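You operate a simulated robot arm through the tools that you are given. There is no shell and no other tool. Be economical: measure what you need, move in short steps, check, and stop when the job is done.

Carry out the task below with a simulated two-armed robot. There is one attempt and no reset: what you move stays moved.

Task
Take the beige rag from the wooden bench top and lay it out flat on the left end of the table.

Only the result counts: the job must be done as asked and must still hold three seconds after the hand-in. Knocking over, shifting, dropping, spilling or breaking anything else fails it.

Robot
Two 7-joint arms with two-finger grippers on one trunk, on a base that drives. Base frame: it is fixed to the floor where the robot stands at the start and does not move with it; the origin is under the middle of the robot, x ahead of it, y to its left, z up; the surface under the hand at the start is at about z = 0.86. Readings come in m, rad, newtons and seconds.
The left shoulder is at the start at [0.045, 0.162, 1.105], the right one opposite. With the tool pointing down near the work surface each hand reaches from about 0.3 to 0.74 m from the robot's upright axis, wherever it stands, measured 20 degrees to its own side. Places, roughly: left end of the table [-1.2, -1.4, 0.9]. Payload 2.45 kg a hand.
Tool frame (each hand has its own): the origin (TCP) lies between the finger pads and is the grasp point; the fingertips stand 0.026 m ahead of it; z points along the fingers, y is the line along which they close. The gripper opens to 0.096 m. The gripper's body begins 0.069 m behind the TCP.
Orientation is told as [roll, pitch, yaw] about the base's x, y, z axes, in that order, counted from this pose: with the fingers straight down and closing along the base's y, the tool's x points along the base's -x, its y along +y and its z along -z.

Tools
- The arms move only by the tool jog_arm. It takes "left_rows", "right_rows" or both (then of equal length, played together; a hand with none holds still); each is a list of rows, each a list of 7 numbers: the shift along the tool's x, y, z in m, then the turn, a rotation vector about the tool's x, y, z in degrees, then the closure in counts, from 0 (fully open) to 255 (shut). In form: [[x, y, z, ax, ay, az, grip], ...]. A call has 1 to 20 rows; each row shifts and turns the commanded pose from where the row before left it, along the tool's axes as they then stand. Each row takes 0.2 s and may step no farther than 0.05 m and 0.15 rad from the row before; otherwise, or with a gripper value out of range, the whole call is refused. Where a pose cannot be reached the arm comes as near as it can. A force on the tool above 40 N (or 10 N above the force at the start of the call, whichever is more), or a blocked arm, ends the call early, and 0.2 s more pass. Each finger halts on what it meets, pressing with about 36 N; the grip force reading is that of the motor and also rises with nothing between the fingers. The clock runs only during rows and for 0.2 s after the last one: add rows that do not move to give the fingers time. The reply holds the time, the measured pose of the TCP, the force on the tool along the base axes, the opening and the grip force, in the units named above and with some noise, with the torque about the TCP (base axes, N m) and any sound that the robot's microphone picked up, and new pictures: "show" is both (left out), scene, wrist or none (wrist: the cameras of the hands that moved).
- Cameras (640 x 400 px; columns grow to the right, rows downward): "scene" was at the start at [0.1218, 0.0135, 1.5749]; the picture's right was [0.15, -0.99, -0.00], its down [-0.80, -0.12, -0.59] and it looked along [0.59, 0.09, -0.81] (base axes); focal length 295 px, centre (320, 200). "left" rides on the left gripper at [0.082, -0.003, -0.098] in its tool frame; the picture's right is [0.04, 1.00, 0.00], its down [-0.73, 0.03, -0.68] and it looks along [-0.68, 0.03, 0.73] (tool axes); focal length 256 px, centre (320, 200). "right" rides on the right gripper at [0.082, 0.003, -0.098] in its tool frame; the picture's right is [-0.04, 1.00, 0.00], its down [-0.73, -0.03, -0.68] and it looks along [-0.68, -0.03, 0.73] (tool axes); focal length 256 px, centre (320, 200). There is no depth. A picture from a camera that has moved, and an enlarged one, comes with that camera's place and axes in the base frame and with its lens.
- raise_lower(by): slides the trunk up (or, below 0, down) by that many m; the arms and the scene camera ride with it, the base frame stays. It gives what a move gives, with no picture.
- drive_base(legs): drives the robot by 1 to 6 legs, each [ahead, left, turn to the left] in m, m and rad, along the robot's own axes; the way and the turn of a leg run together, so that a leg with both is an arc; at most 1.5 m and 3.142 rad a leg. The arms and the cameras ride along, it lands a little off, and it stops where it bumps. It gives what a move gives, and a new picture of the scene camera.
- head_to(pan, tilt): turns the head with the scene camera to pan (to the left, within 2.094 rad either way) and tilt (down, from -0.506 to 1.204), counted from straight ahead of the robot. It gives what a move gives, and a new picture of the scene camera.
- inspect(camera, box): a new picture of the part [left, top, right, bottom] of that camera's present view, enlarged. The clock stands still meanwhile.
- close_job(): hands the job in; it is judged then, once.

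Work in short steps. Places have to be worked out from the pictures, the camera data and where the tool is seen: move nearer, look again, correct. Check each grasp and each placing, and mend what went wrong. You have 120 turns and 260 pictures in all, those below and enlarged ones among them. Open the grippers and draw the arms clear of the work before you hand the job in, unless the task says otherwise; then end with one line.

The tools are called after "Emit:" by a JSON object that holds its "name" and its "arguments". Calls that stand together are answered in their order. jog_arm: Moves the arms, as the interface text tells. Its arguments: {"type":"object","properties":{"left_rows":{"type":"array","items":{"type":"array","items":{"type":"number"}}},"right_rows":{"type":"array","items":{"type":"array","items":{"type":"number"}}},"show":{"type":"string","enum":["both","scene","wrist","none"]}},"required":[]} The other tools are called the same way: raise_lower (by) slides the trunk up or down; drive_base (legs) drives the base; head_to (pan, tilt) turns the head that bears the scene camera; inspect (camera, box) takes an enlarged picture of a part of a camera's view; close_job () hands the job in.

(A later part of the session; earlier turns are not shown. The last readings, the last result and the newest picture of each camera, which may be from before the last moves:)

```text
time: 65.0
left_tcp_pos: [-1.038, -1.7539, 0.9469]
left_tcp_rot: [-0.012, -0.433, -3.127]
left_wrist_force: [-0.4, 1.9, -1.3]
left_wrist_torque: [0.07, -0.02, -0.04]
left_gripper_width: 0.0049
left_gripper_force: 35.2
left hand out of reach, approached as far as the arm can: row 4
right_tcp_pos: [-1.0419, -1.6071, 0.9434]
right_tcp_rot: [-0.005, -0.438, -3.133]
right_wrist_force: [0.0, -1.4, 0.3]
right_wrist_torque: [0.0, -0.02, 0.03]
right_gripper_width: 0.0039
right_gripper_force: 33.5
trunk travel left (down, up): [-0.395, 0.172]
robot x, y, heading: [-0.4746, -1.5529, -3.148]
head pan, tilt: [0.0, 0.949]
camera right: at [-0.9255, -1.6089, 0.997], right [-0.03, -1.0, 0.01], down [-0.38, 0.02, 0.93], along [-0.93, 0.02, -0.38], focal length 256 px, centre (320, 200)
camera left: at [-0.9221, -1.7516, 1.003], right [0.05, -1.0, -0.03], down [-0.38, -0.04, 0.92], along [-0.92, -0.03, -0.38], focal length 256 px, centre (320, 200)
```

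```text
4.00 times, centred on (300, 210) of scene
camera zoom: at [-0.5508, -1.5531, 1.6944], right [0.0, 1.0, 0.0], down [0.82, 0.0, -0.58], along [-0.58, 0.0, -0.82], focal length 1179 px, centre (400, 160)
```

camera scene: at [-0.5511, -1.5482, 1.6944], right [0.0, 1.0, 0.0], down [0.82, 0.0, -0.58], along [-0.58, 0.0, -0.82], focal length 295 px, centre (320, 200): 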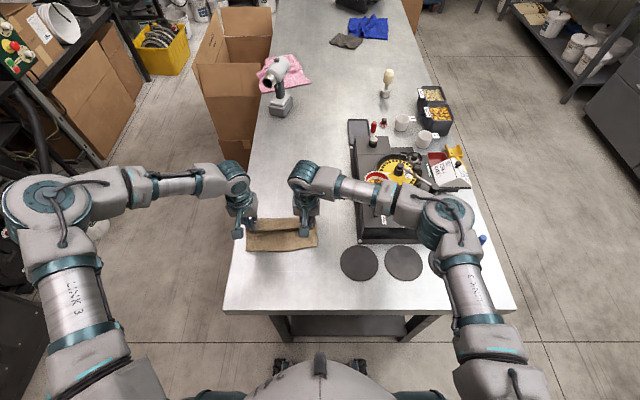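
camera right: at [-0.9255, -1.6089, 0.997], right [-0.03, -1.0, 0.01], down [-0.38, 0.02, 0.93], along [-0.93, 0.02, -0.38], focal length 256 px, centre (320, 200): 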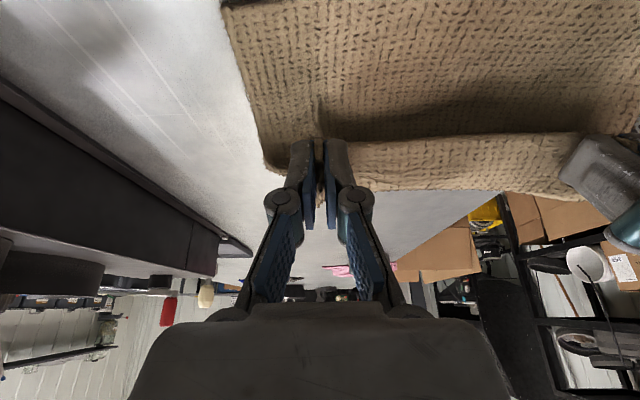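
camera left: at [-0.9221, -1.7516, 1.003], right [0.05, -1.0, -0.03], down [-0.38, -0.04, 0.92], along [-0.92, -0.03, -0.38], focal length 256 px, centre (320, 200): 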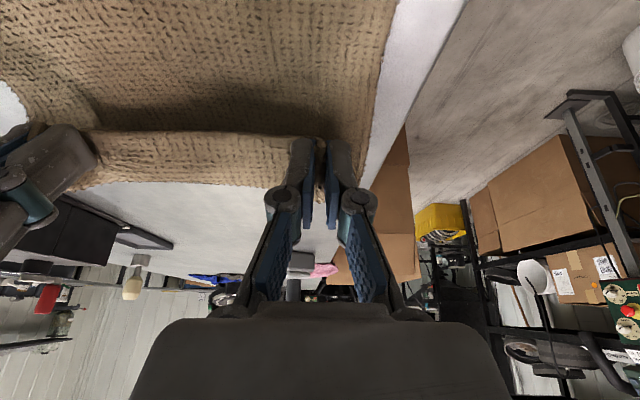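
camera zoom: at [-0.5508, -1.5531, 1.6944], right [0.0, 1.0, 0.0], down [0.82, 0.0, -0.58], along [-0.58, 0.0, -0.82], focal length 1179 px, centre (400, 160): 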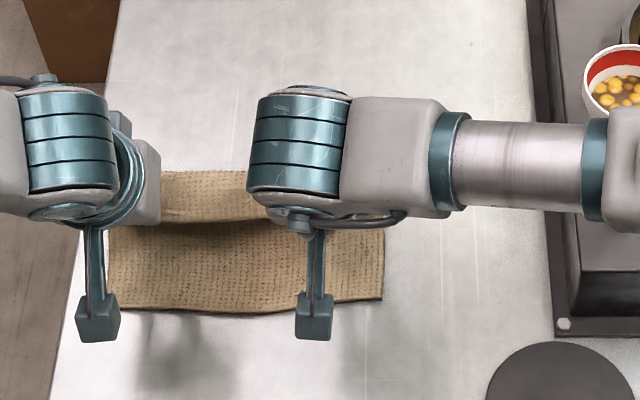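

The free edge is at x ≈ −0.97 with a single layer about 5 cm deep in front of the flap, so I can release here. I'll open moderately and retreat upward.

Emit:
{"name": "jog_arm", "arguments": {"left_rows": [[0, 0, 0, 0, 0, 0, 200], [0, 0, 0, 0, 0, 0, 150], [0, 0, 0, 0, 0, 0, 150], [0, 0, -0.01, 0, 0, 0, 150], [0, 0, -0.02, 0, 0, 0, 150], [0, 0, -0.03, 0, 0, 0, 150], [0, 0, -0.03, 0, 0, 0, 150], [0, 0, -0.03, 0, 8, 0, 150], [0, 0, -0.02, 0, 8, 0, 150], [0, 0, 0, 0, 8, 0, 150], [0, 0, 0, 0, 0, 0, 150]], "right_rows": [[0, 0, 0, 0, 0, 0, 200], [0, 0, 0, 0, 0, 0, 150], [0, 0, 0, 0, 0, 0, 150], [0, 0, -0.01, 0, 0, 0, 150], [0, 0, -0.02, 0, 0, 0, 150], [0, 0, -0.03, 0, 0, 0, 150], [0, 0, -0.03, 0, 0, 0, 150], [0, 0, -0.03, 0, 8, 0, 150], [0, 0, -0.02, 0, 8, 0, 150], [0, 0, 0, 0, 8, 0, 150], [0, 0, 0, 0, 0, 0, 150]]}}

Emit:
{"name": "inspect", "arguments": {"camera": "scene", "box": [220, 160, 380, 260]}}

```text
time: 67.4
left_tcp_pos: [-0.9818, -1.7551, 1.0773]
left_tcp_rot: [-0.011, -0.013, -3.132]
left_wrist_force: [0.1, 0.7, -0.3]
left_wrist_torque: [0.03, -0.02, 0.03]
left_gripper_width: 0.0396
left_gripper_force: 0.0
right_tcp_pos: [-0.9865, -1.6089, 1.071]
right_tcp_rot: [-0.006, -0.017, -3.135]
right_wrist_force: [-0.5, 0.2, -0.6]
right_wrist_torque: [-0.02, 0.03, 0.03]
right_gripper_width: 0.0394
right_gripper_force: 0.0
trunk travel left (down, up): [-0.395, 0.172]
robot x, y, heading: [-0.4768, -1.553, -3.146]
head pan, tilt: [0.0, 0.949]
camera scene: at [-0.5507, -1.5541, 1.6944], right [0.0, 1.0, 0.0], down [0.82, 0.0, -0.58], along [-0.58, 0.0, -0.82], focal length 295 px, centre (320, 200)
camera right: at [-0.9006, -1.6099, 1.1676], right [-0.03, -1.0, 0.0], down [-0.72, 0.02, 0.69], along [-0.69, 0.03, -0.72], focal length 256 px, centre (320, 200)
camera left: at [-0.8982, -1.7532, 1.1743], right [0.05, -1.0, -0.01], down [-0.72, -0.04, 0.69], along [-0.69, -0.03, -0.73], focal length 256 px, centre (320, 200)
```

scene: 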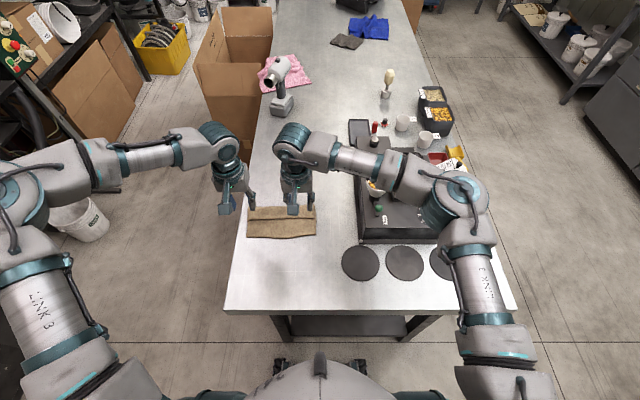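
right: 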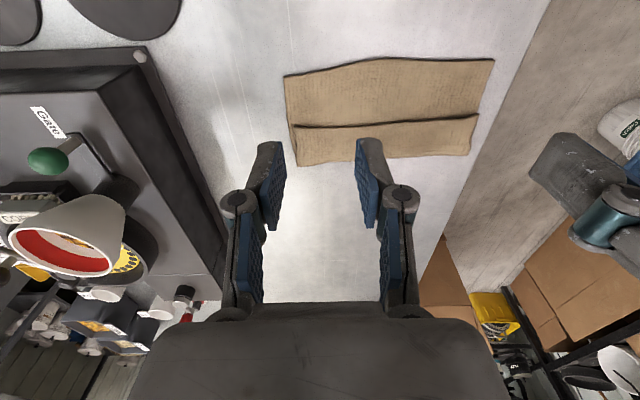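
left: 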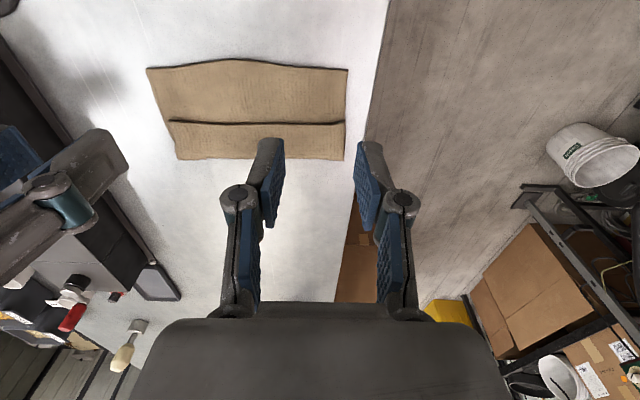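

```text
4.00 times, centred on (300, 210) of scene
camera zoom: at [-0.5507, -1.5541, 1.6944], right [0.0, 1.0, 0.0], down [0.82, 0.0, -0.58], along [-0.58, 0.0, -0.82], focal length 1179 px, centre (400, 160)
```

zoom: 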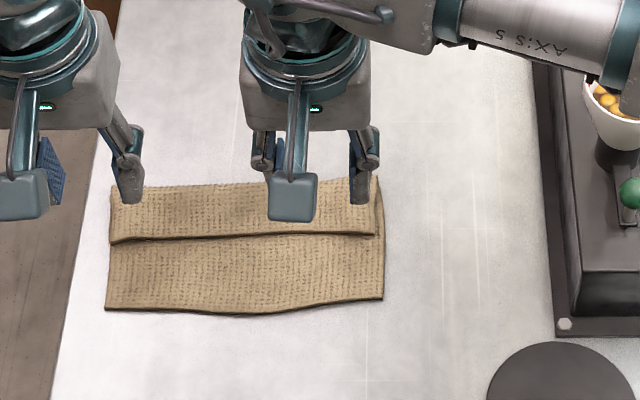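

That left a very neat fold: flat lower layer, single-layer free edge at x ≈ −0.978, and a flap on top whose edge is at x ≈ −1.035. I'll yaw both hands 90° so the fingers close along x, with the right hand shifted 2 cm outward.

Emit:
{"name": "jog_arm", "arguments": {"left_rows": [[0, 0, 0, 0, 0, 8.2, 150], [0, 0, 0, 0, 0, 8.2, 150], [0, 0, 0, 0, 0, 8.2, 150], [0, 0, 0, 0, 0, 8.2, 150], [0, 0, 0, 0, 0, 8.2, 150], [0, 0, 0, 0, 0, 8.2, 150], [0, 0, 0, 0, 0, 8.2, 150], [0, 0, 0, 0, 0, 8.2, 150], [0, 0, 0, 0, 0, 8.2, 150], [0, 0, 0, 0, 0, 8.2, 150], [0, 0, 0, 0, 0, 8, 150], [0, 0, 0, 0, 0, 0, 150]], "right_rows": [[0, -0.02, 0, 0, 0, -8.2, 150], [0, 0, 0, 0, 0, -8.2, 150], [0, 0, 0, 0, 0, -8.2, 150], [0, 0, 0, 0, 0, -8.2, 150], [0, 0, 0, 0, 0, -8.2, 150], [0, 0, 0, 0, 0, -8.2, 150], [0, 0, 0, 0, 0, -8.2, 150], [0, 0, 0, 0, 0, -8.2, 150], [0, 0, 0, 0, 0, -8.2, 150], [0, 0, 0, 0, 0, -8.2, 150], [0, 0, 0, 0, 0, -8, 150], [0, 0, 0, 0, 0, 0, 150]]}}

```text
time: 70.0
left_tcp_pos: [-0.9824, -1.7549, 1.0756]
left_tcp_rot: [0.014, -0.011, 1.58]
left_wrist_force: [-0.8, 0.5, 0.1]
left_wrist_torque: [0.02, 0.02, -0.02]
left_gripper_width: 0.0397
left_gripper_force: 0.0
right_tcp_pos: [-0.9876, -1.5866, 1.0698]
right_tcp_rot: [-0.017, -0.005, -2.086]
right_wrist_force: [0.1, -0.6, 0.5]
right_wrist_torque: [0.01, 0.01, -0.01]
right_gripper_width: 0.0396
right_gripper_force: 0.2
right hand out of reach, approached as far as the arm can: row 8, 9, 10, 11
trunk travel left (down, up): [-0.395, 0.172]
robot x, y, heading: [-0.4768, -1.5545, -3.141]
head pan, tilt: [0.0, 0.949]
camera scene: at [-0.5512, -1.5528, 1.6944], right [0.0, 1.0, 0.0], down [0.82, 0.0, -0.58], along [-0.58, 0.0, -0.82], focal length 295 px, centre (320, 200)
camera right: at [-0.94, -1.5168, 1.1682], right [0.85, -0.53, -0.02], down [-0.37, -0.63, 0.68], along [-0.37, -0.57, -0.73], focal length 256 px, centre (320, 200)
camera left: at [-0.976, -1.8386, 1.1732], right [-1.0, -0.05, 0.01], down [-0.03, 0.73, 0.69], along [-0.04, 0.69, -0.73], focal length 256 px, centre (320, 200)
```

scene: 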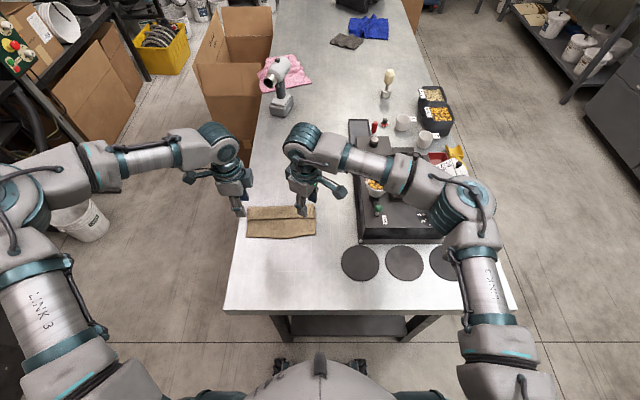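
right: 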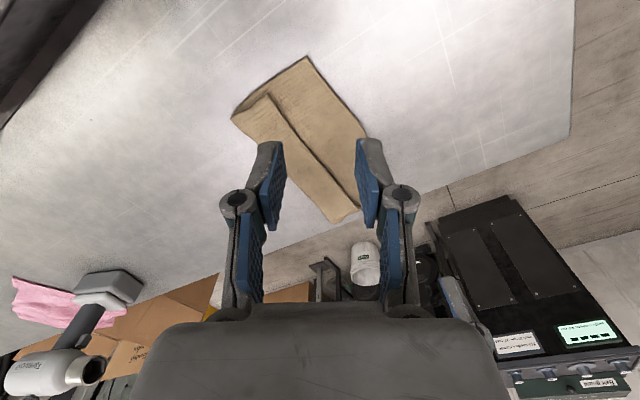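
left: 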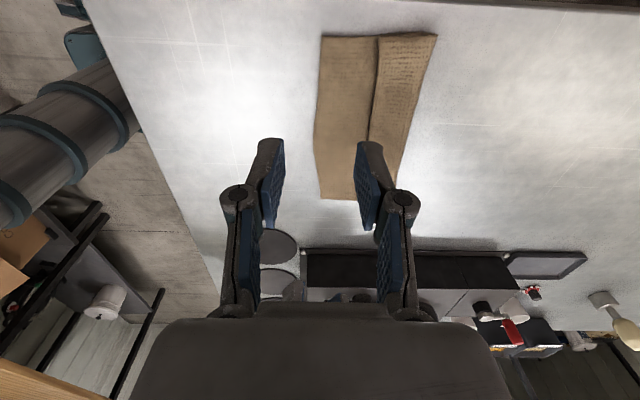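

Left reached 90° but right stopped at 60°. I'll turn the right hand the other way so both share the same yaw.

Emit:
{"name": "jog_arm", "arguments": {"right_rows": [[0, 0, 0, 0, 0, 8.2, 150], [0, 0, 0, 0, 0, 8.2, 150], [0, 0, 0, 0, 0, 8.2, 150], [0, 0, 0, 0, 0, 8.2, 150], [0, 0, 0, 0, 0, 8.2, 150], [0, 0, 0, 0, 0, 8.2, 150], [0, 0, 0, 0, 0, 8.2, 150], [0, 0, 0, 0, 0, 8.2, 150], [0, 0, 0, 0, 0, 8.2, 150], [0, 0, 0, 0, 0, 8.2, 150], [0, 0, 0, 0, 0, 8.2, 150], [0, 0, 0, 0, 0, 8.2, 150], [0, 0, 0, 0, 0, 8.2, 150], [0, 0, 0, 0, 0, 8.2, 150], [0, 0, 0, 0, 0, 8.2, 150], [0, 0, 0, 0, 0, 8.2, 150], [0, 0, 0, 0, 0, 8.2, 150], [0, 0, 0, 0, 0, 8.2, 150], [0, 0, 0, 0, 0, 2.7, 150], [0, 0, 0, 0, 0, 0, 150]]}}

```text
time: 74.2
left_tcp_pos: [-0.9816, -1.7557, 1.0765]
left_tcp_rot: [0.014, -0.01, 1.581]
left_wrist_force: [-0.5, 0.3, 0.0]
left_wrist_torque: [-0.03, -0.04, -0.01]
left_gripper_width: 0.0397
left_gripper_force: 0.0
right_tcp_pos: [-0.9863, -1.5861, 1.0705]
right_tcp_rot: [0.019, -0.006, 1.575]
right_wrist_force: [0.4, -0.5, 0.1]
right_wrist_torque: [-0.02, -0.01, -0.01]
right_gripper_width: 0.0398
right_gripper_force: 0.0
trunk travel left (down, up): [-0.395, 0.172]
robot x, y, heading: [-0.4778, -1.5516, -3.137]
head pan, tilt: [0.0, 0.949]
camera scene: at [-0.5512, -1.5529, 1.6944], right [0.0, 1.0, 0.0], down [0.82, 0.0, -0.58], along [-0.58, 0.0, -0.82], focal length 295 px, centre (320, 200)
camera right: at [-0.9861, -1.6673, 1.1683], right [-1.0, 0.04, 0.02], down [0.04, 0.73, 0.68], along [0.01, 0.68, -0.73], focal length 256 px, centre (320, 200)
```

scene: 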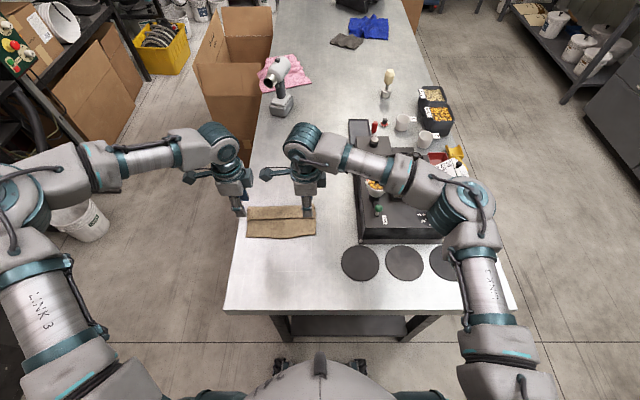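
right: 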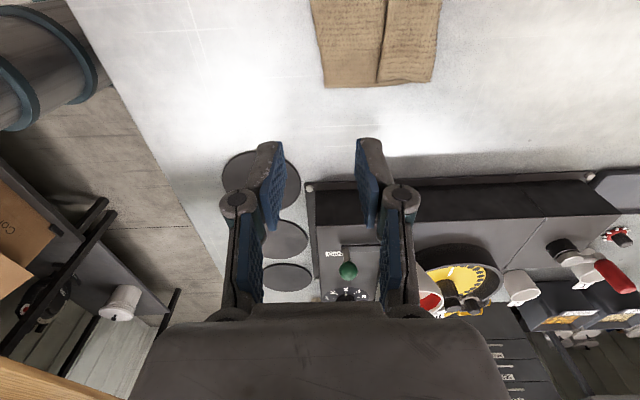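

Both hands now close along x. Left can't reach x −0.985 at table height, so I'll pull the folded rag about 5 cm toward me with the right fingertips first. Left backs away, right closes and moves over the middle of the single layer.

Emit:
{"name": "jog_arm", "arguments": {"left_rows": [[0, -0.03, -0.015, 0, 0, 0, 150], [0, -0.03, -0.015, 0, 0, 0, 150], [0, -0.03, -0.01, 0, 0, 0, 150], [0, -0.03, 0, 0, 0, 0, 150], [0, -0.03, 0, 0, 0, 0, 150], [0, 0, 0, 0, 0, 0, 150], [0, 0, 0, 0, 0, 0, 150], [0, 0, 0, 0, 0, 0, 150], [0, 0, 0, 0, 0, 0, 150], [0, 0, 0, 0, 0, 0, 150], [0, 0, 0, 0, 0, 0, 150]], "right_rows": [[0, 0, 0, 0, 0, 0, 255], [0, 0, 0, 0, 0, 0, 255], [0, 0, 0, 0, 0, 0, 255], [0.022, 0.003, 0, 0, 0, 0, 255], [0.022, 0.003, 0, 0, 0, 0, 255], [0.022, 0.003, 0, 0, 0, 0, 255], [0.022, 0.004, 0, 0, 0, 0, 255], [0, 0, 0.03, 0, 0, 0, 255], [0, 0, 0.03, 0, 0, 0, 255], [0, 0, 0.03, 0, 0, 0, 255], [0, 0, 0.03, 0, 0, 0, 255]], "show": "scene"}}

Emit:
{"name": "inspect", "arguments": {"camera": "scene", "box": [220, 160, 380, 260]}}

```text
time: 76.6
left_tcp_pos: [-0.8319, -1.753, 1.1134]
left_tcp_rot: [0.012, -0.01, 1.581]
left_wrist_force: [-0.7, 0.6, 0.1]
left_wrist_torque: [0.02, 0.02, -0.02]
left_gripper_width: 0.0397
left_gripper_force: 0.0
right_tcp_pos: [-1.0019, -1.6738, 0.9503]
right_tcp_rot: [0.017, -0.005, 1.577]
right_wrist_force: [-0.1, 0.2, 0.7]
right_wrist_torque: [0.05, -0.03, -0.02]
right_gripper_width: 0.0001
right_gripper_force: 28.6
trunk travel left (down, up): [-0.395, 0.172]
robot x, y, heading: [-0.4798, -1.5501, -3.139]
head pan, tilt: [0.0, 0.949]
camera scene: at [-0.5507, -1.5546, 1.6943], right [0.0, 1.0, 0.0], down [0.82, 0.0, -0.58], along [-0.58, 0.0, -0.82], focal length 295 px, centre (320, 200)
```

scene: 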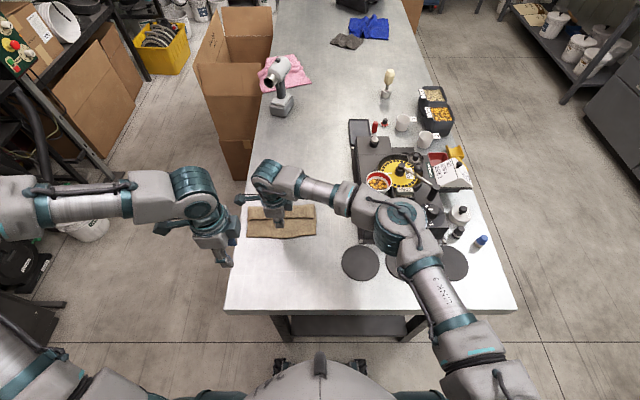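

```text
4.00 times, centred on (300, 210) of scene
camera zoom: at [-0.5507, -1.5546, 1.6943], right [0.0, 1.0, 0.0], down [0.82, 0.0, -0.58], along [-0.58, 0.0, -0.82], focal length 1179 px, centre (400, 160)
```

zoom: 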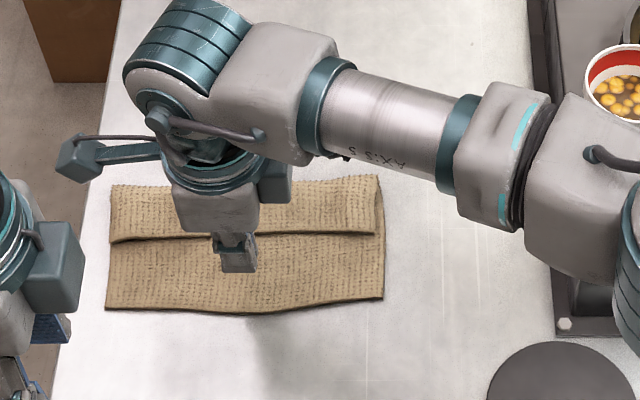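

The closed fingertips are over the single layer just in front of the flap. I'll press lightly and check the force.

Emit:
{"name": "jog_arm", "arguments": {"right_rows": [[0, 0, 0.012, 0, 0, 0, 255], [0, 0, 0.007, 0, 0, 0, 255], [0, 0, 0.003, 0, 0, 0, 255], [0, 0, 0.002, 0, 0, 0, 255], [0, 0, 0, 0, 0, 0, 255]], "show": "none"}}

```text
time: 77.8
left_tcp_pos: [-0.8307, -1.7536, 1.1138]
left_tcp_rot: [0.015, -0.011, 1.58]
left_wrist_force: [-0.7, -0.4, -0.9]
left_wrist_torque: [-0.02, -0.01, 0.01]
left_gripper_width: 0.0396
left_gripper_force: 0.1
right_tcp_pos: [-1.0018, -1.6745, 0.9265]
right_tcp_rot: [0.018, -0.005, 1.575]
right_wrist_force: [-0.7, 0.1, -0.9]
right_wrist_torque: [0.03, 0.02, 0.0]
right_gripper_width: 0.0001
right_gripper_force: 28.7
trunk travel left (down, up): [-0.395, 0.172]
robot x, y, heading: [-0.4802, -1.5525, -3.141]
head pan, tilt: [0.0, 0.949]
```

No contact yet at 0.9265, so I'll continue down in 2 mm steps.

Emit:
{"name": "jog_arm", "arguments": {"right_rows": [[0, 0, 0.002, 0, 0, 0, 255], [0, 0, 0.002, 0, 0, 0, 255], [0, 0, 0.002, 0, 0, 0, 255], [0, 0, 0, 0, 0, 0, 255]], "show": "none"}}

```text
time: 78.8
left_tcp_pos: [-0.8313, -1.7531, 1.1135]
left_tcp_rot: [0.014, -0.01, 1.58]
left_wrist_force: [-0.1, -0.3, 0.6]
left_wrist_torque: [-0.01, 0.0, 0.03]
left_gripper_width: 0.0396
left_gripper_force: 0.0
right_tcp_pos: [-1.0023, -1.6732, 0.9204]
right_tcp_rot: [0.018, -0.006, 1.574]
right_wrist_force: [-0.5, -0.2, -0.4]
right_wrist_torque: [0.02, 0.0, -0.02]
right_gripper_width: 0.0
right_gripper_force: 28.4
trunk travel left (down, up): [-0.395, 0.172]
robot x, y, heading: [-0.4805, -1.5517, -3.141]
head pan, tilt: [0.0, 0.949]
```

Emit:
{"name": "jog_arm", "arguments": {"right_rows": [[0, 0, 0.003, 0, 0, 0, 255], [0, 0, 0.003, 0, 0, 0, 255], [0, 0, 0.003, 0, 0, 0, 255], [0, 0, 0.003, 0, 0, 0, 255], [0, 0, 0, 0, 0, 0, 255]], "show": "wrist"}}

```text
time: 80.0
left_tcp_pos: [-0.8318, -1.7536, 1.1131]
left_tcp_rot: [0.013, -0.009, 1.58]
left_wrist_force: [-0.1, 0.7, -0.9]
left_wrist_torque: [-0.01, 0.01, -0.01]
left_gripper_width: 0.0396
left_gripper_force: 0.0
right_tcp_pos: [-1.0023, -1.6735, 0.9084]
right_tcp_rot: [0.02, -0.004, 1.573]
right_wrist_force: [-0.9, -0.9, 3.4]
right_wrist_torque: [-0.01, 0.01, -0.02]
right_gripper_width: 0.0001
right_gripper_force: 28.4
trunk travel left (down, up): [-0.395, 0.172]
robot x, y, heading: [-0.476, -1.5524, -3.143]
head pan, tilt: [0.0, 0.949]
camera right: at [-1.0014, -1.755, 1.0063], right [-1.0, 0.04, 0.02], down [0.04, 0.73, 0.68], along [0.01, 0.68, -0.73], focal length 256 px, centre (320, 200)
```

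right: 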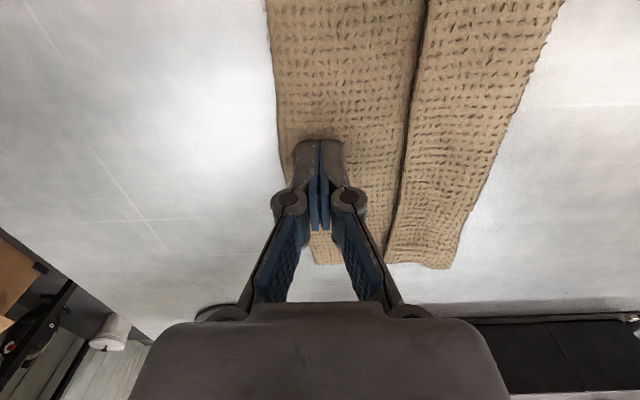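

Contact is at 0.908, so the table surface is at about z 0.882. I'll press slightly more and drag the rag 6 cm toward me and 2 cm right.

Emit:
{"name": "jog_arm", "arguments": {"right_rows": [[0, 0, 0.002, 0, 0, 0, 255], [-0.002, -0.006, 0, 0, 0, 0, 255], [-0.004, -0.01, 0, 0, 0, 0, 255], [-0.004, -0.01, 0, 0, 0, 0, 255], [-0.004, -0.01, 0, 0, 0, 0, 255], [-0.004, -0.01, 0, 0, 0, 0, 255], [-0.004, -0.01, 0, 0, 0, 0, 255], [0, -0.006, 0, 0, 0, 0, 255], [0, 0, 0, 0, 0, 0, 255]], "show": "wrist"}}

Emit:
{"name": "inspect", "arguments": {"camera": "scene", "box": [220, 180, 380, 280]}}

```text
time: 82.0
left_tcp_pos: [-0.8292, -1.7529, 1.1144]
left_tcp_rot: [0.015, -0.012, 1.58]
left_wrist_force: [0.4, -0.3, -0.8]
left_wrist_torque: [-0.01, 0.01, -0.02]
left_gripper_width: 0.0395
left_gripper_force: 0.0
right_tcp_pos: [-0.94, -1.6509, 0.9071]
right_tcp_rot: [0.021, -0.004, 1.576]
right_wrist_force: [-7.4, 0.0, 33.8]
right_wrist_torque: [-0.08, 0.13, -0.02]
right_gripper_width: 0.0
right_gripper_force: 28.0
trunk travel left (down, up): [-0.395, 0.172]
robot x, y, heading: [-0.4762, -1.5487, -3.14]
head pan, tilt: [0.0, 0.949]
camera right: at [-0.939, -1.7322, 1.0051], right [-1.0, 0.04, 0.02], down [0.04, 0.73, 0.68], along [0.01, 0.68, -0.73], focal length 256 px, centre (320, 200)
```

right: 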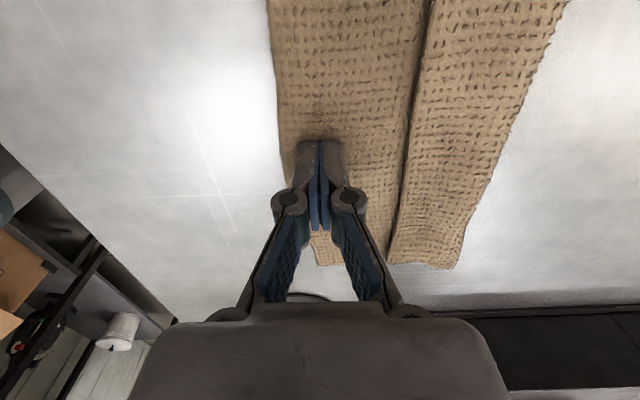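

```text
4.00 times, centred on (300, 230) of scene
camera zoom: at [-0.5457, -1.5526, 1.6949], right [0.0, 1.0, 0.0], down [0.81, 0.0, -0.58], along [-0.58, 0.0, -0.81], focal length 1179 px, centre (400, 80)
```

zoom: 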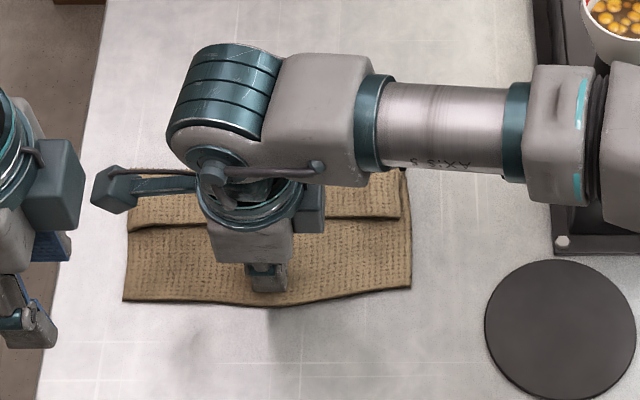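

Dragging worked cleanly, and the edge is now at x ≈ −0.925 to −0.935. I'll lift the right hand off, position both hands above the near corners, then lower the trunk 4 cm for reach.

Emit:
{"name": "jog_arm", "arguments": {"left_rows": [[0, 0, 0, 0, 0, 0, 150], [0, 0, 0, 0, 0, 0, 150], [-0.006, 0.026, 0, 0, 0, 0, 150], [-0.006, 0.026, 0, 0, 0, 0, 150], [-0.006, 0.026, 0, 0, 0, 0, 150], [0, 0.026, 0, 0, 0, 0, 150], [0, 0, 0, 0, 0, 0, 150]], "right_rows": [[0, 0, -0.03, 0, 0, 0, 255], [0, 0, -0.04, 0, 0, 0, 255], [-0.02, 0.001, 0, 0, 0, 0, 150], [-0.02, 0.001, 0, 0, 0, 0, 150], [-0.02, 0.001, 0, 0, 0, 0, 150], [-0.021, 0.002, 0, 0, 0, 0, 150], [0, 0, 0, 0, 0, 0, 150]], "show": "none"}}

Emit:
{"name": "raise_lower", "arguments": {"by": -0.04}}

Emit:
{"name": "inspect", "arguments": {"camera": "left", "box": [0, 0, 640, 400]}}

Emit:
{"name": "inspect", "arguments": {"camera": "right", "box": [0, 0, 640, 400]}}

Emit:
{"name": "inspect", "arguments": {"camera": "scene", "box": [180, 140, 500, 340]}}

```text
time: 83.6
left_tcp_pos: [-0.9358, -1.739, 1.115]
left_tcp_rot: [0.013, -0.012, 1.58]
left_wrist_force: [-0.2, -0.4, 0.7]
left_wrist_torque: [-0.01, -0.03, 0.0]
left_gripper_width: 0.0396
left_gripper_force: 0.1
right_tcp_pos: [-0.9449, -1.5712, 0.9764]
right_tcp_rot: [0.019, -0.005, 1.575]
right_wrist_force: [0.7, -0.7, 0.6]
right_wrist_torque: [0.03, -0.02, 0.02]
right_gripper_width: 0.0397
right_gripper_force: 0.1
trunk travel left (down, up): [-0.395, 0.172]
robot x, y, heading: [-0.4782, -1.5561, -3.144]
head pan, tilt: [0.0, 0.949]
```

```text
time: 84.4
left_tcp_pos: [-0.9352, -1.7373, 1.0763]
left_tcp_rot: [0.013, -0.012, 1.582]
left_wrist_force: [0.2, 0.6, -0.3]
left_wrist_torque: [-0.02, -0.02, 0.0]
left_gripper_width: 0.0395
left_gripper_force: 0.1
right_tcp_pos: [-0.9436, -1.5704, 0.9359]
right_tcp_rot: [0.02, -0.003, 1.576]
right_wrist_force: [0.1, 0.4, -0.4]
right_wrist_torque: [-0.04, 0.03, 0.01]
right_gripper_width: 0.0398
right_gripper_force: 0.1
trunk travel left (down, up): [-0.355, 0.212]
robot x, y, heading: [-0.4765, -1.5499, -3.14]
head pan, tilt: [0.0, 0.949]
```

```text
1.00 times, centred on (320, 200) of left (not enlarged: the box is as wide or as high as the picture)
camera zoom: at [-0.9287, -1.8206, 1.1736], right [-1.0, -0.05, 0.01], down [-0.03, 0.73, 0.69], along [-0.05, 0.69, -0.73], focal length 256 px, centre (320, 200)
```

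zoom: 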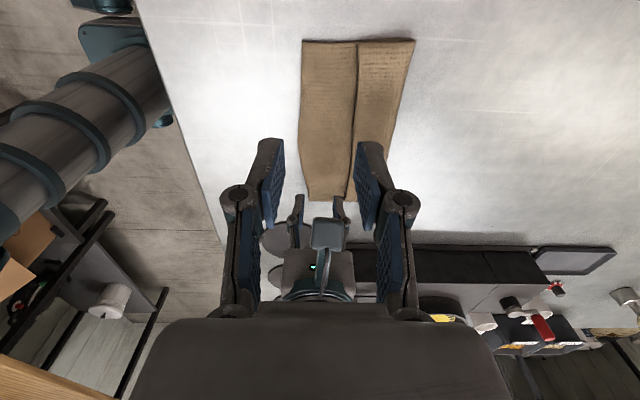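

```text
1.00 times, centred on (320, 200) of right (not enlarged: the box is as wide or as high as the picture)
camera zoom: at [-0.9428, -1.6519, 1.0343], right [-1.0, 0.04, 0.02], down [0.04, 0.73, 0.68], along [0.01, 0.68, -0.73], focal length 256 px, centre (320, 200)
```

zoom: 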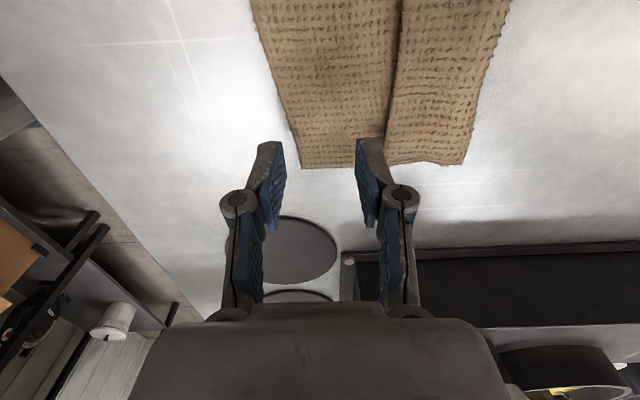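

```text
2.00 times, centred on (340, 240) of scene
camera zoom: at [-0.5612, -1.5524, 1.6545], right [0.0, 1.0, 0.0], down [0.82, 0.0, -0.58], along [-0.58, 0.0, -0.82], focal length 589 px, centre (280, 120)
```

zoom: 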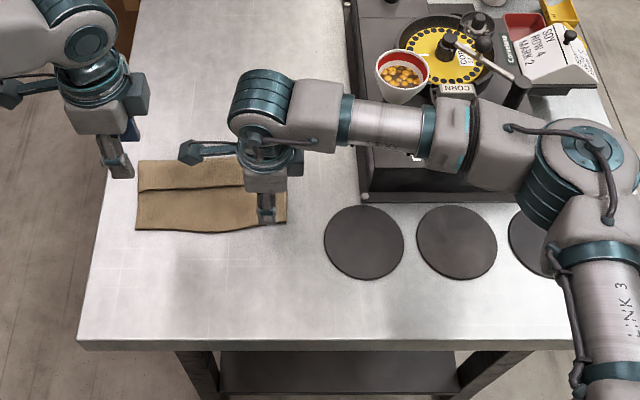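

The edge sits about 1.9 cm behind each TCP, so I'll shift both back about 1 cm and lower to just above the table.

Emit:
{"name": "jog_arm", "arguments": {"left_rows": [[0, -0.009, 0.03, 0, 0, 0, 150], [0, 0, 0.03, 0, 0, 0, 150], [0, 0, 0.03, 0, 0, 0, 150], [0, 0, 0.03, 0, 0, 0, 150], [0, 0, 0.03, 0, 0, 0, 150], [0, 0, 0.012, 0, 0, 0, 150], [0, 0, 0, 0, 0, 0, 150]], "right_rows": [[0, -0.012, 0, 0, 0, 0, 150], [0, 0, 0, 0, 0, 0, 150], [0, 0, 0, 0, 0, 0, 150], [0, 0, 0, 0, 0, 0, 150], [0, 0, 0.01, 0, 0, 0, 150], [0, 0, 0.012, 0, 0, 0, 150], [0, 0, 0, 0, 0, 0, 150]], "show": "wrist"}}

```text
time: 86.0
left_tcp_pos: [-0.9279, -1.7346, 0.9131]
left_tcp_rot: [0.015, -0.01, 1.581]
left_wrist_force: [0.3, 0.2, -0.2]
left_wrist_torque: [-0.01, 0.0, 0.01]
left_gripper_width: 0.0395
left_gripper_force: 0.1
right_tcp_pos: [-0.932, -1.5707, 0.9136]
right_tcp_rot: [0.019, -0.006, 1.575]
right_wrist_force: [0.5, -0.6, -0.7]
right_wrist_torque: [0.01, 0.04, -0.02]
right_gripper_width: 0.0397
right_gripper_force: 0.1
trunk travel left (down, up): [-0.355, 0.212]
robot x, y, heading: [-0.4787, -1.5486, -3.143]
head pan, tilt: [0.0, 0.949]
camera right: at [-0.9318, -1.6517, 1.0111], right [-1.0, 0.04, 0.02], down [0.04, 0.73, 0.68], along [0.01, 0.68, -0.73], focal length 256 px, centre (320, 200)
camera left: at [-0.9223, -1.819, 1.0107], right [-1.0, -0.05, 0.01], down [-0.03, 0.73, 0.69], along [-0.04, 0.69, -0.73], focal length 256 px, centre (320, 200)
```

right: 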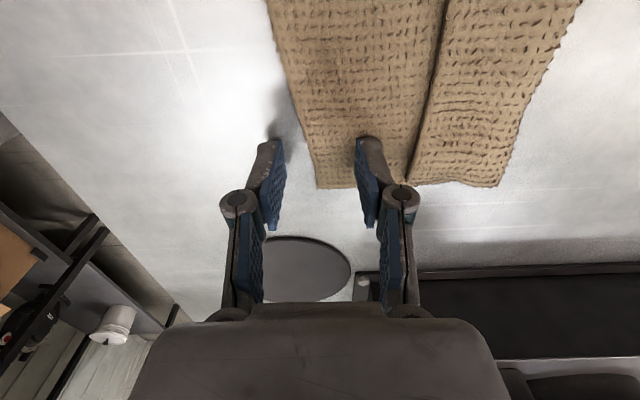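
left: 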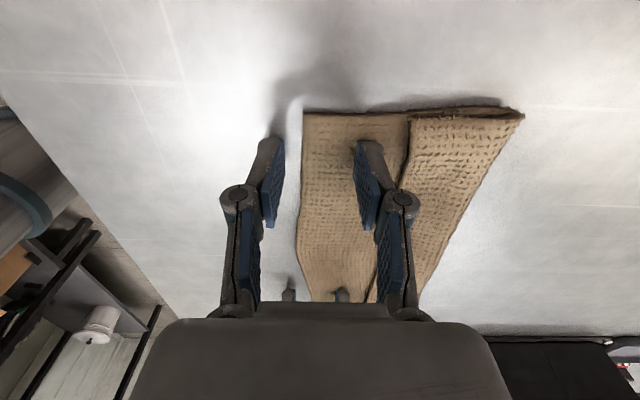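

The fingers straddle the free edge on both sides. I'll press down lightly and close.

Emit:
{"name": "jog_arm", "arguments": {"left_rows": [[0, 0, 0.003, 0, 0, 0, 150], [0, 0, 0.003, 0, 0, 0, 150], [0, 0, 0.0015, 0, 0, 0, 150], [0, 0, 0, 0, 0, 0, 190], [0, 0, 0, 0, 0, 0, 225], [0, 0, 0, 0, 0, 0, 255], [0, 0, 0, 0, 0, 0, 255], [0, 0, 0, 0, 0, 0, 255]], "right_rows": [[0, 0, 0.003, 0, 0, 0, 150], [0, 0, 0.003, 0, 0, 0, 150], [0, 0, 0.0015, 0, 0, 0, 150], [0, 0, 0, 0, 0, 0, 190], [0, 0, 0, 0, 0, 0, 225], [0, 0, 0, 0, 0, 0, 255], [0, 0, 0, 0, 0, 0, 255], [0, 0, 0, 0, 0, 0, 255]], "show": "wrist"}}

```text
time: 87.8
left_tcp_pos: [-0.9282, -1.7354, 0.9079]
left_tcp_rot: [0.017, -0.01, 1.582]
left_wrist_force: [-2.7, -0.2, 27.4]
left_wrist_torque: [0.03, 0.25, 0.01]
left_gripper_width: 0.0039
left_gripper_force: 32.8
right_tcp_pos: [-0.9318, -1.5694, 0.9072]
right_tcp_rot: [0.022, -0.004, 1.576]
right_wrist_force: [-2.0, -1.2, 18.6]
right_wrist_torque: [-0.07, 0.12, 0.01]
right_gripper_width: 0.0031
right_gripper_force: 32.1
trunk travel left (down, up): [-0.355, 0.212]
robot x, y, heading: [-0.4789, -1.5515, -3.141]
head pan, tilt: [0.0, 0.949]
camera right: at [-0.9305, -1.6511, 1.0056], right [-1.0, 0.04, 0.02], down [0.04, 0.73, 0.68], along [0.01, 0.68, -0.73], focal length 256 px, centre (320, 200)
camera left: at [-0.9216, -1.8177, 1.0054], right [-1.0, -0.05, 0.02], down [-0.02, 0.73, 0.69], along [-0.05, 0.69, -0.73], focal length 256 px, centre (320, 200)
```

right: 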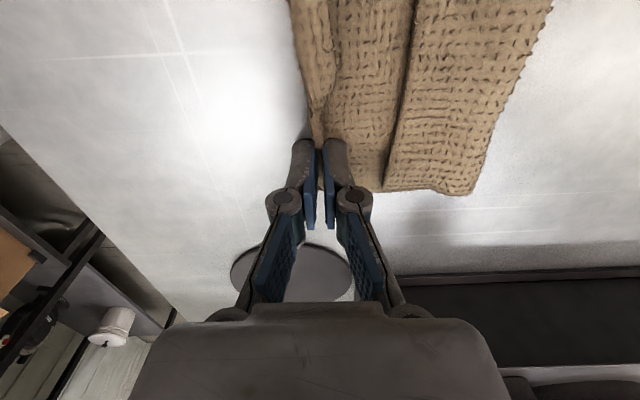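
left: 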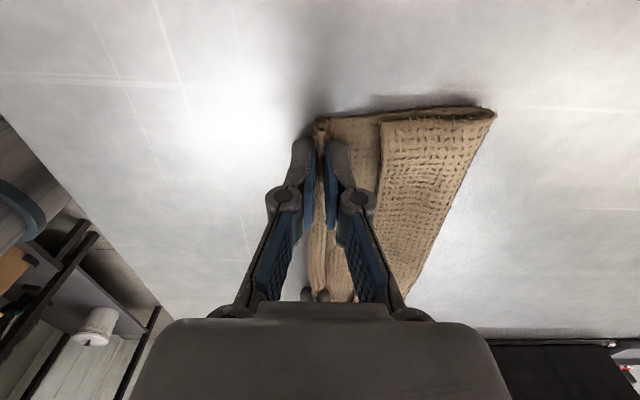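

Both hands pinch the edge (3–4 mm opening). I'll lift straight up so the flap opens under gravity.

Emit:
{"name": "jog_arm", "arguments": {"left_rows": [[0, 0, -0.01, 0, 0, 0, 255], [0, 0, -0.02, 0, 0, 0, 255], [0, 0, -0.03, 0, 0, 0, 255], [0, 0, -0.03, 0, 0, 0, 255], [0, 0, -0.03, 0, 0, 0, 255], [0, 0, -0.03, 0, 0, 0, 255], [0, 0, -0.03, 0, 0, 0, 255], [0, 0, 0, 0, 0, 0, 255], [0, 0, 0, 0, 0, 0, 255]], "right_rows": [[0, 0, -0.01, 0, 0, 0, 255], [0, 0, -0.02, 0, 0, 0, 255], [0, 0, -0.03, 0, 0, 0, 255], [0, 0, -0.03, 0, 0, 0, 255], [0, 0, -0.03, 0, 0, 0, 255], [0, 0, -0.03, 0, 0, 0, 255], [0, 0, -0.03, 0, 0, 0, 255], [0, 0, 0, 0, 0, 0, 255], [0, 0, 0, 0, 0, 0, 255]]}}

Emit:
{"name": "inspect", "arguments": {"camera": "scene", "box": [220, 160, 380, 260]}}

```text
time: 89.8
left_tcp_pos: [-0.9264, -1.7368, 1.0863]
left_tcp_rot: [0.013, -0.011, 1.582]
left_wrist_force: [-0.4, 0.5, 0.1]
left_wrist_torque: [0.01, 0.02, -0.03]
left_gripper_width: 0.0048
left_gripper_force: 34.6
right_tcp_pos: [-0.9282, -1.5708, 1.0857]
right_tcp_rot: [0.017, -0.006, 1.574]
right_wrist_force: [0.4, -0.5, 0.2]
right_wrist_torque: [-0.01, 0.0, 0.0]
right_gripper_width: 0.0036
right_gripper_force: 31.1
trunk travel left (down, up): [-0.355, 0.212]
robot x, y, heading: [-0.4777, -1.5488, -3.144]
head pan, tilt: [0.0, 0.949]
camera scene: at [-0.5618, -1.5527, 1.6544], right [0.0, 1.0, 0.0], down [0.82, 0.0, -0.58], along [-0.58, 0.0, -0.82], focal length 295 px, centre (320, 200)
camera right: at [-0.9286, -1.6522, 1.1846], right [-1.0, 0.04, 0.02], down [0.04, 0.73, 0.68], along [0.01, 0.68, -0.73], focal length 256 px, centre (320, 200)
camera left: at [-0.9203, -1.821, 1.1839], right [-1.0, -0.05, 0.01], down [-0.03, 0.73, 0.69], along [-0.04, 0.69, -0.73], focal length 256 px, centre (320, 200)
```

scene: 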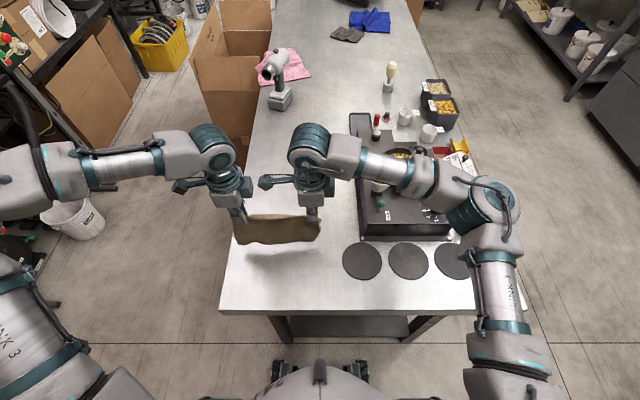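
right: 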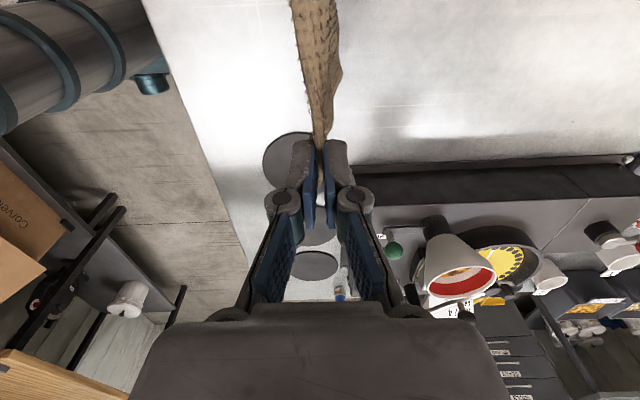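
left: 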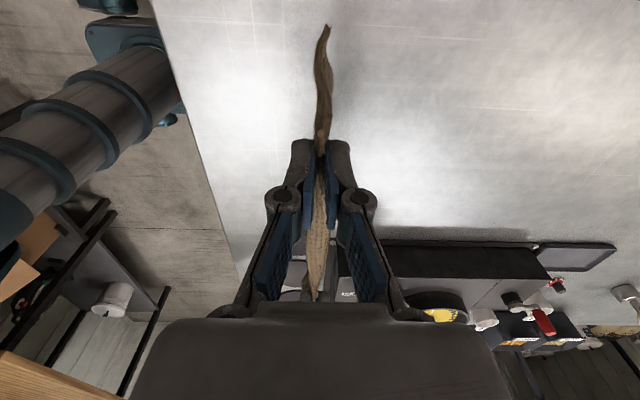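

```text
4.00 times, centred on (300, 210) of scene
camera zoom: at [-0.5618, -1.5527, 1.6544], right [0.0, 1.0, 0.0], down [0.82, 0.0, -0.58], along [-0.58, 0.0, -0.82], focal length 1179 px, centre (400, 160)
```

zoom: 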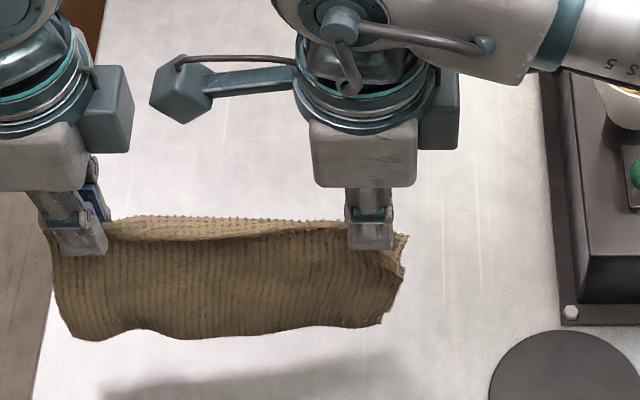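

The rag now hangs straight and fully open, with its bottom at z ≈ 0.905. I'll move forward to x ≈ −1.0 and tilt the fingers 30° forward, then look before laying it.

Emit:
{"name": "jog_arm", "arguments": {"left_rows": [[0, 0.018, 0, 0, 0, 0, 255], [0, 0.018, 0, 0, 0, 0, 255], [0, 0.018, 0, 0, 0, 0, 255], [0, 0.018, 0, 0, 0, 0, 255], [0, 0, 0, -7.5, 0, 0, 255], [0, 0, 0, -7.5, 0, 0, 255], [0, 0, 0, -7.5, 0, 0, 255], [0, 0, 0, -7.5, 0, 0, 255], [0, 0, 0, 0, 0, 0, 255], [0, 0, 0, 0, 0, 0, 255], [0, 0, 0, 0, 0, 0, 255]], "right_rows": [[0, 0.018, 0, 0, 0, 0, 255], [0, 0.018, 0, 0, 0, 0, 255], [0, 0.018, 0, 0, 0, 0, 255], [0, 0.018, 0, 0, 0, 0, 255], [0, 0, 0, -7.5, 0, 0, 255], [0, 0, 0, -7.5, 0, 0, 255], [0, 0, 0, -7.5, 0, 0, 255], [0, 0, 0, -7.5, 0, 0, 255], [0, 0, 0, 0, 0, 0, 255], [0, 0, 0, 0, 0, 0, 255], [0, 0, 0, 0, 0, 0, 255]]}}

Emit:
{"name": "inspect", "arguments": {"camera": "scene", "box": [220, 160, 380, 260]}}

```text
time: 92.2
left_tcp_pos: [-0.9972, -1.7369, 1.0872]
left_tcp_rot: [0.536, -0.01, 1.581]
left_wrist_force: [0.3, 0.1, 0.3]
left_wrist_torque: [-0.06, 0.04, -0.01]
left_gripper_width: 0.0032
left_gripper_force: 30.5
right_tcp_pos: [-0.9994, -1.5711, 1.0891]
right_tcp_rot: [0.543, -0.004, 1.573]
right_wrist_force: [0.9, 0.6, 0.5]
right_wrist_torque: [-0.01, 0.02, 0.02]
right_gripper_width: 0.0019
right_gripper_force: 29.5
trunk travel left (down, up): [-0.355, 0.212]
robot x, y, heading: [-0.4752, -1.5515, -3.149]
head pan, tilt: [0.0, 0.949]
camera scene: at [-0.5606, -1.5528, 1.6545], right [0.0, 1.0, 0.0], down [0.82, 0.0, -0.58], along [-0.58, 0.0, -0.82], focal length 295 px, centre (320, 200)
camera right: at [-0.9504, -1.6526, 1.1731], right [-0.86, 0.03, 0.52], down [0.37, 0.73, 0.57], along [-0.36, 0.68, -0.64], focal length 256 px, centre (320, 200)
camera left: at [-0.9432, -1.8206, 1.1692], right [-0.86, -0.05, 0.51], down [0.32, 0.73, 0.61], along [-0.41, 0.68, -0.61], focal length 256 px, centre (320, 200)
```

scene: 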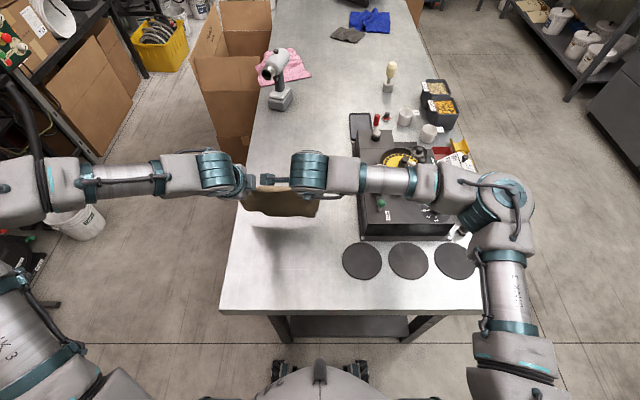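
right: 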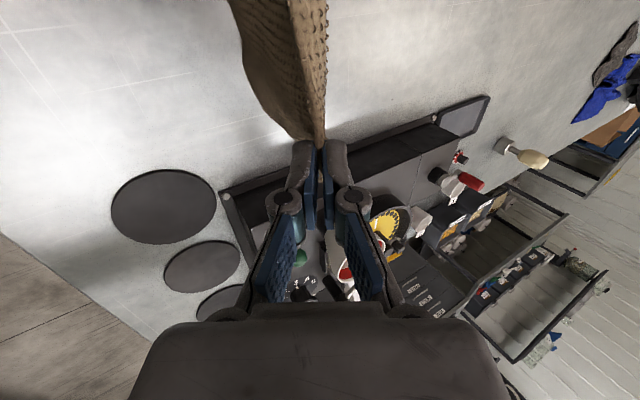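
left: 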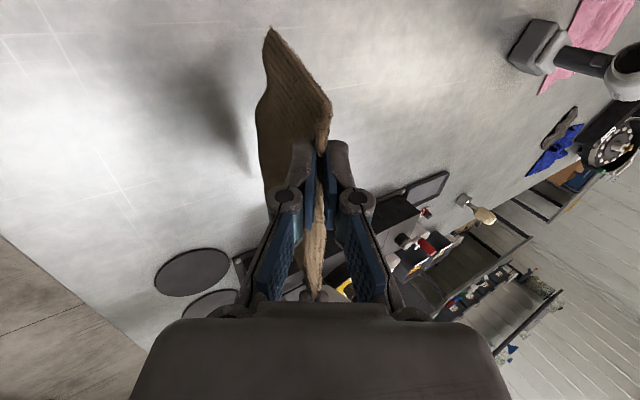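

```text
4.00 times, centred on (300, 210) of scene
camera zoom: at [-0.5606, -1.5528, 1.6545], right [0.0, 1.0, 0.0], down [0.82, 0.0, -0.58], along [-0.58, 0.0, -0.82], focal length 1179 px, centre (400, 160)
```

zoom: 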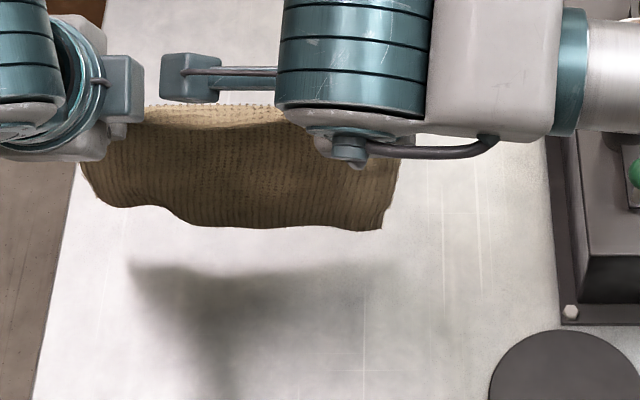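

The rag hangs open with its bottom just above the table. I'll lower to contact, then draw back quickly at first and descend along the arc.

Emit:
{"name": "jog_arm", "arguments": {"left_rows": [[0, -0.006, 0.01, 0, 0, 0, 255], [0, -0.006, 0.01, 0, 0, 0, 255], [0, -0.0055, 0.0103, 0, 0, 0, 255], [0, 0, 0, 0, 0, 0, 255], [0, -0.0394, -0.0158, 0, 0, 0, 255], [0, -0.0434, -0.0089, 0, 0, 0, 255], [0, -0.0352, 0.005, 0, 0, 0, 255], [0, -0.0323, 0.016, 0, 0, 0, 255], [0, -0.028, 0.0185, 0, 0, 0, 255], [0, -0.0212, 0.0167, 0, 0, 0, 255], [0, 0, 0, 0, 0, 0, 255]], "right_rows": [[0, -0.006, 0.01, 0, 0, 0, 255], [0, -0.006, 0.01, 0, 0, 0, 255], [0, -0.0055, 0.0103, 0, 0, 0, 255], [0, 0, 0, 0, 0, 0, 255], [0, -0.0394, -0.0158, 0, 0, 0, 255], [0, -0.0434, -0.0089, 0, 0, 0, 255], [0, -0.0352, 0.005, 0, 0, 0, 255], [0, -0.0323, 0.016, 0, 0, 0, 255], [0, -0.028, 0.0185, 0, 0, 0, 255], [0, -0.0212, 0.0167, 0, 0, 0, 255], [0, 0, 0, 0, 0, 0, 255]]}}

Emit:
{"name": "inspect", "arguments": {"camera": "scene", "box": [220, 180, 380, 280]}}

```text
time: 94.6
left_tcp_pos: [-0.8552, -1.7322, 0.9193]
left_tcp_rot: [0.537, -0.009, 1.58]
left_wrist_force: [0.3, 0.1, 1.4]
left_wrist_torque: [0.0, -0.04, 0.04]
left_gripper_width: 0.0033
left_gripper_force: 31.4
left hand out of reach, approached as far as the arm can: row 9
right_tcp_pos: [-0.8455, -1.5693, 0.9223]
right_tcp_rot: [0.543, -0.004, 1.577]
right_wrist_force: [1.6, 1.0, 3.3]
right_wrist_torque: [-0.06, -0.06, 0.04]
right_gripper_width: 0.0016
right_gripper_force: 31.1
trunk travel left (down, up): [-0.355, 0.212]
robot x, y, heading: [-0.4768, -1.5494, -3.144]
head pan, tilt: [0.0, 0.949]
camera scene: at [-0.5598, -1.5525, 1.6546], right [0.0, 1.0, 0.0], down [0.81, 0.0, -0.58], along [-0.58, 0.0, -0.81], focal length 295 px, centre (320, 200)
camera right: at [-0.7962, -1.6508, 1.0077], right [-0.86, 0.03, 0.52], down [0.37, 0.73, 0.57], along [-0.36, 0.68, -0.64], focal length 256 px, centre (320, 200)
camera left: at [-0.7998, -1.8147, 1.0017], right [-0.86, -0.05, 0.51], down [0.31, 0.73, 0.61], along [-0.41, 0.68, -0.61], focal length 256 px, centre (320, 200)
```

scene: 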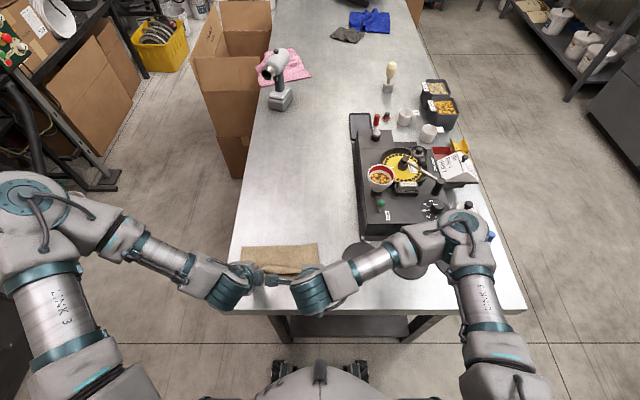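
right: 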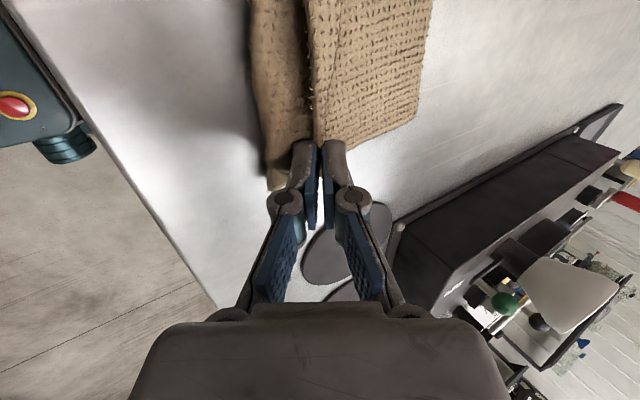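
left: 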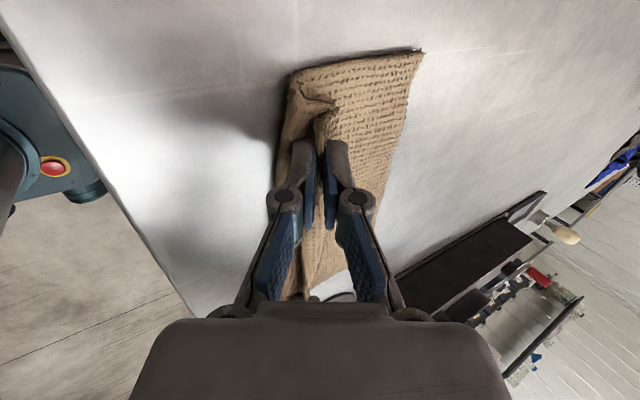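

```text
4.00 times, centred on (300, 230) of scene
camera zoom: at [-0.5598, -1.5525, 1.6546], right [0.0, 1.0, 0.0], down [0.81, 0.0, -0.58], along [-0.58, 0.0, -0.81], focal length 1179 px, centre (400, 80)
```

zoom: 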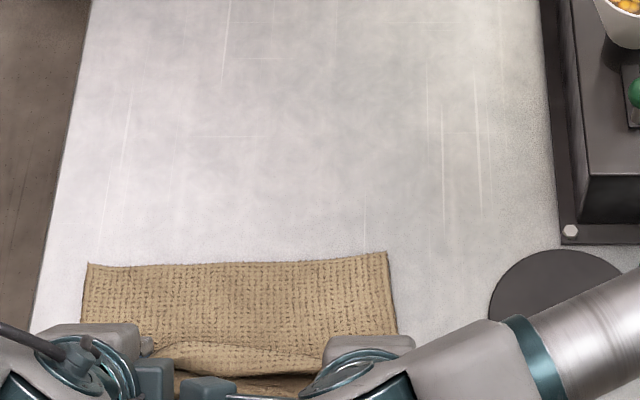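

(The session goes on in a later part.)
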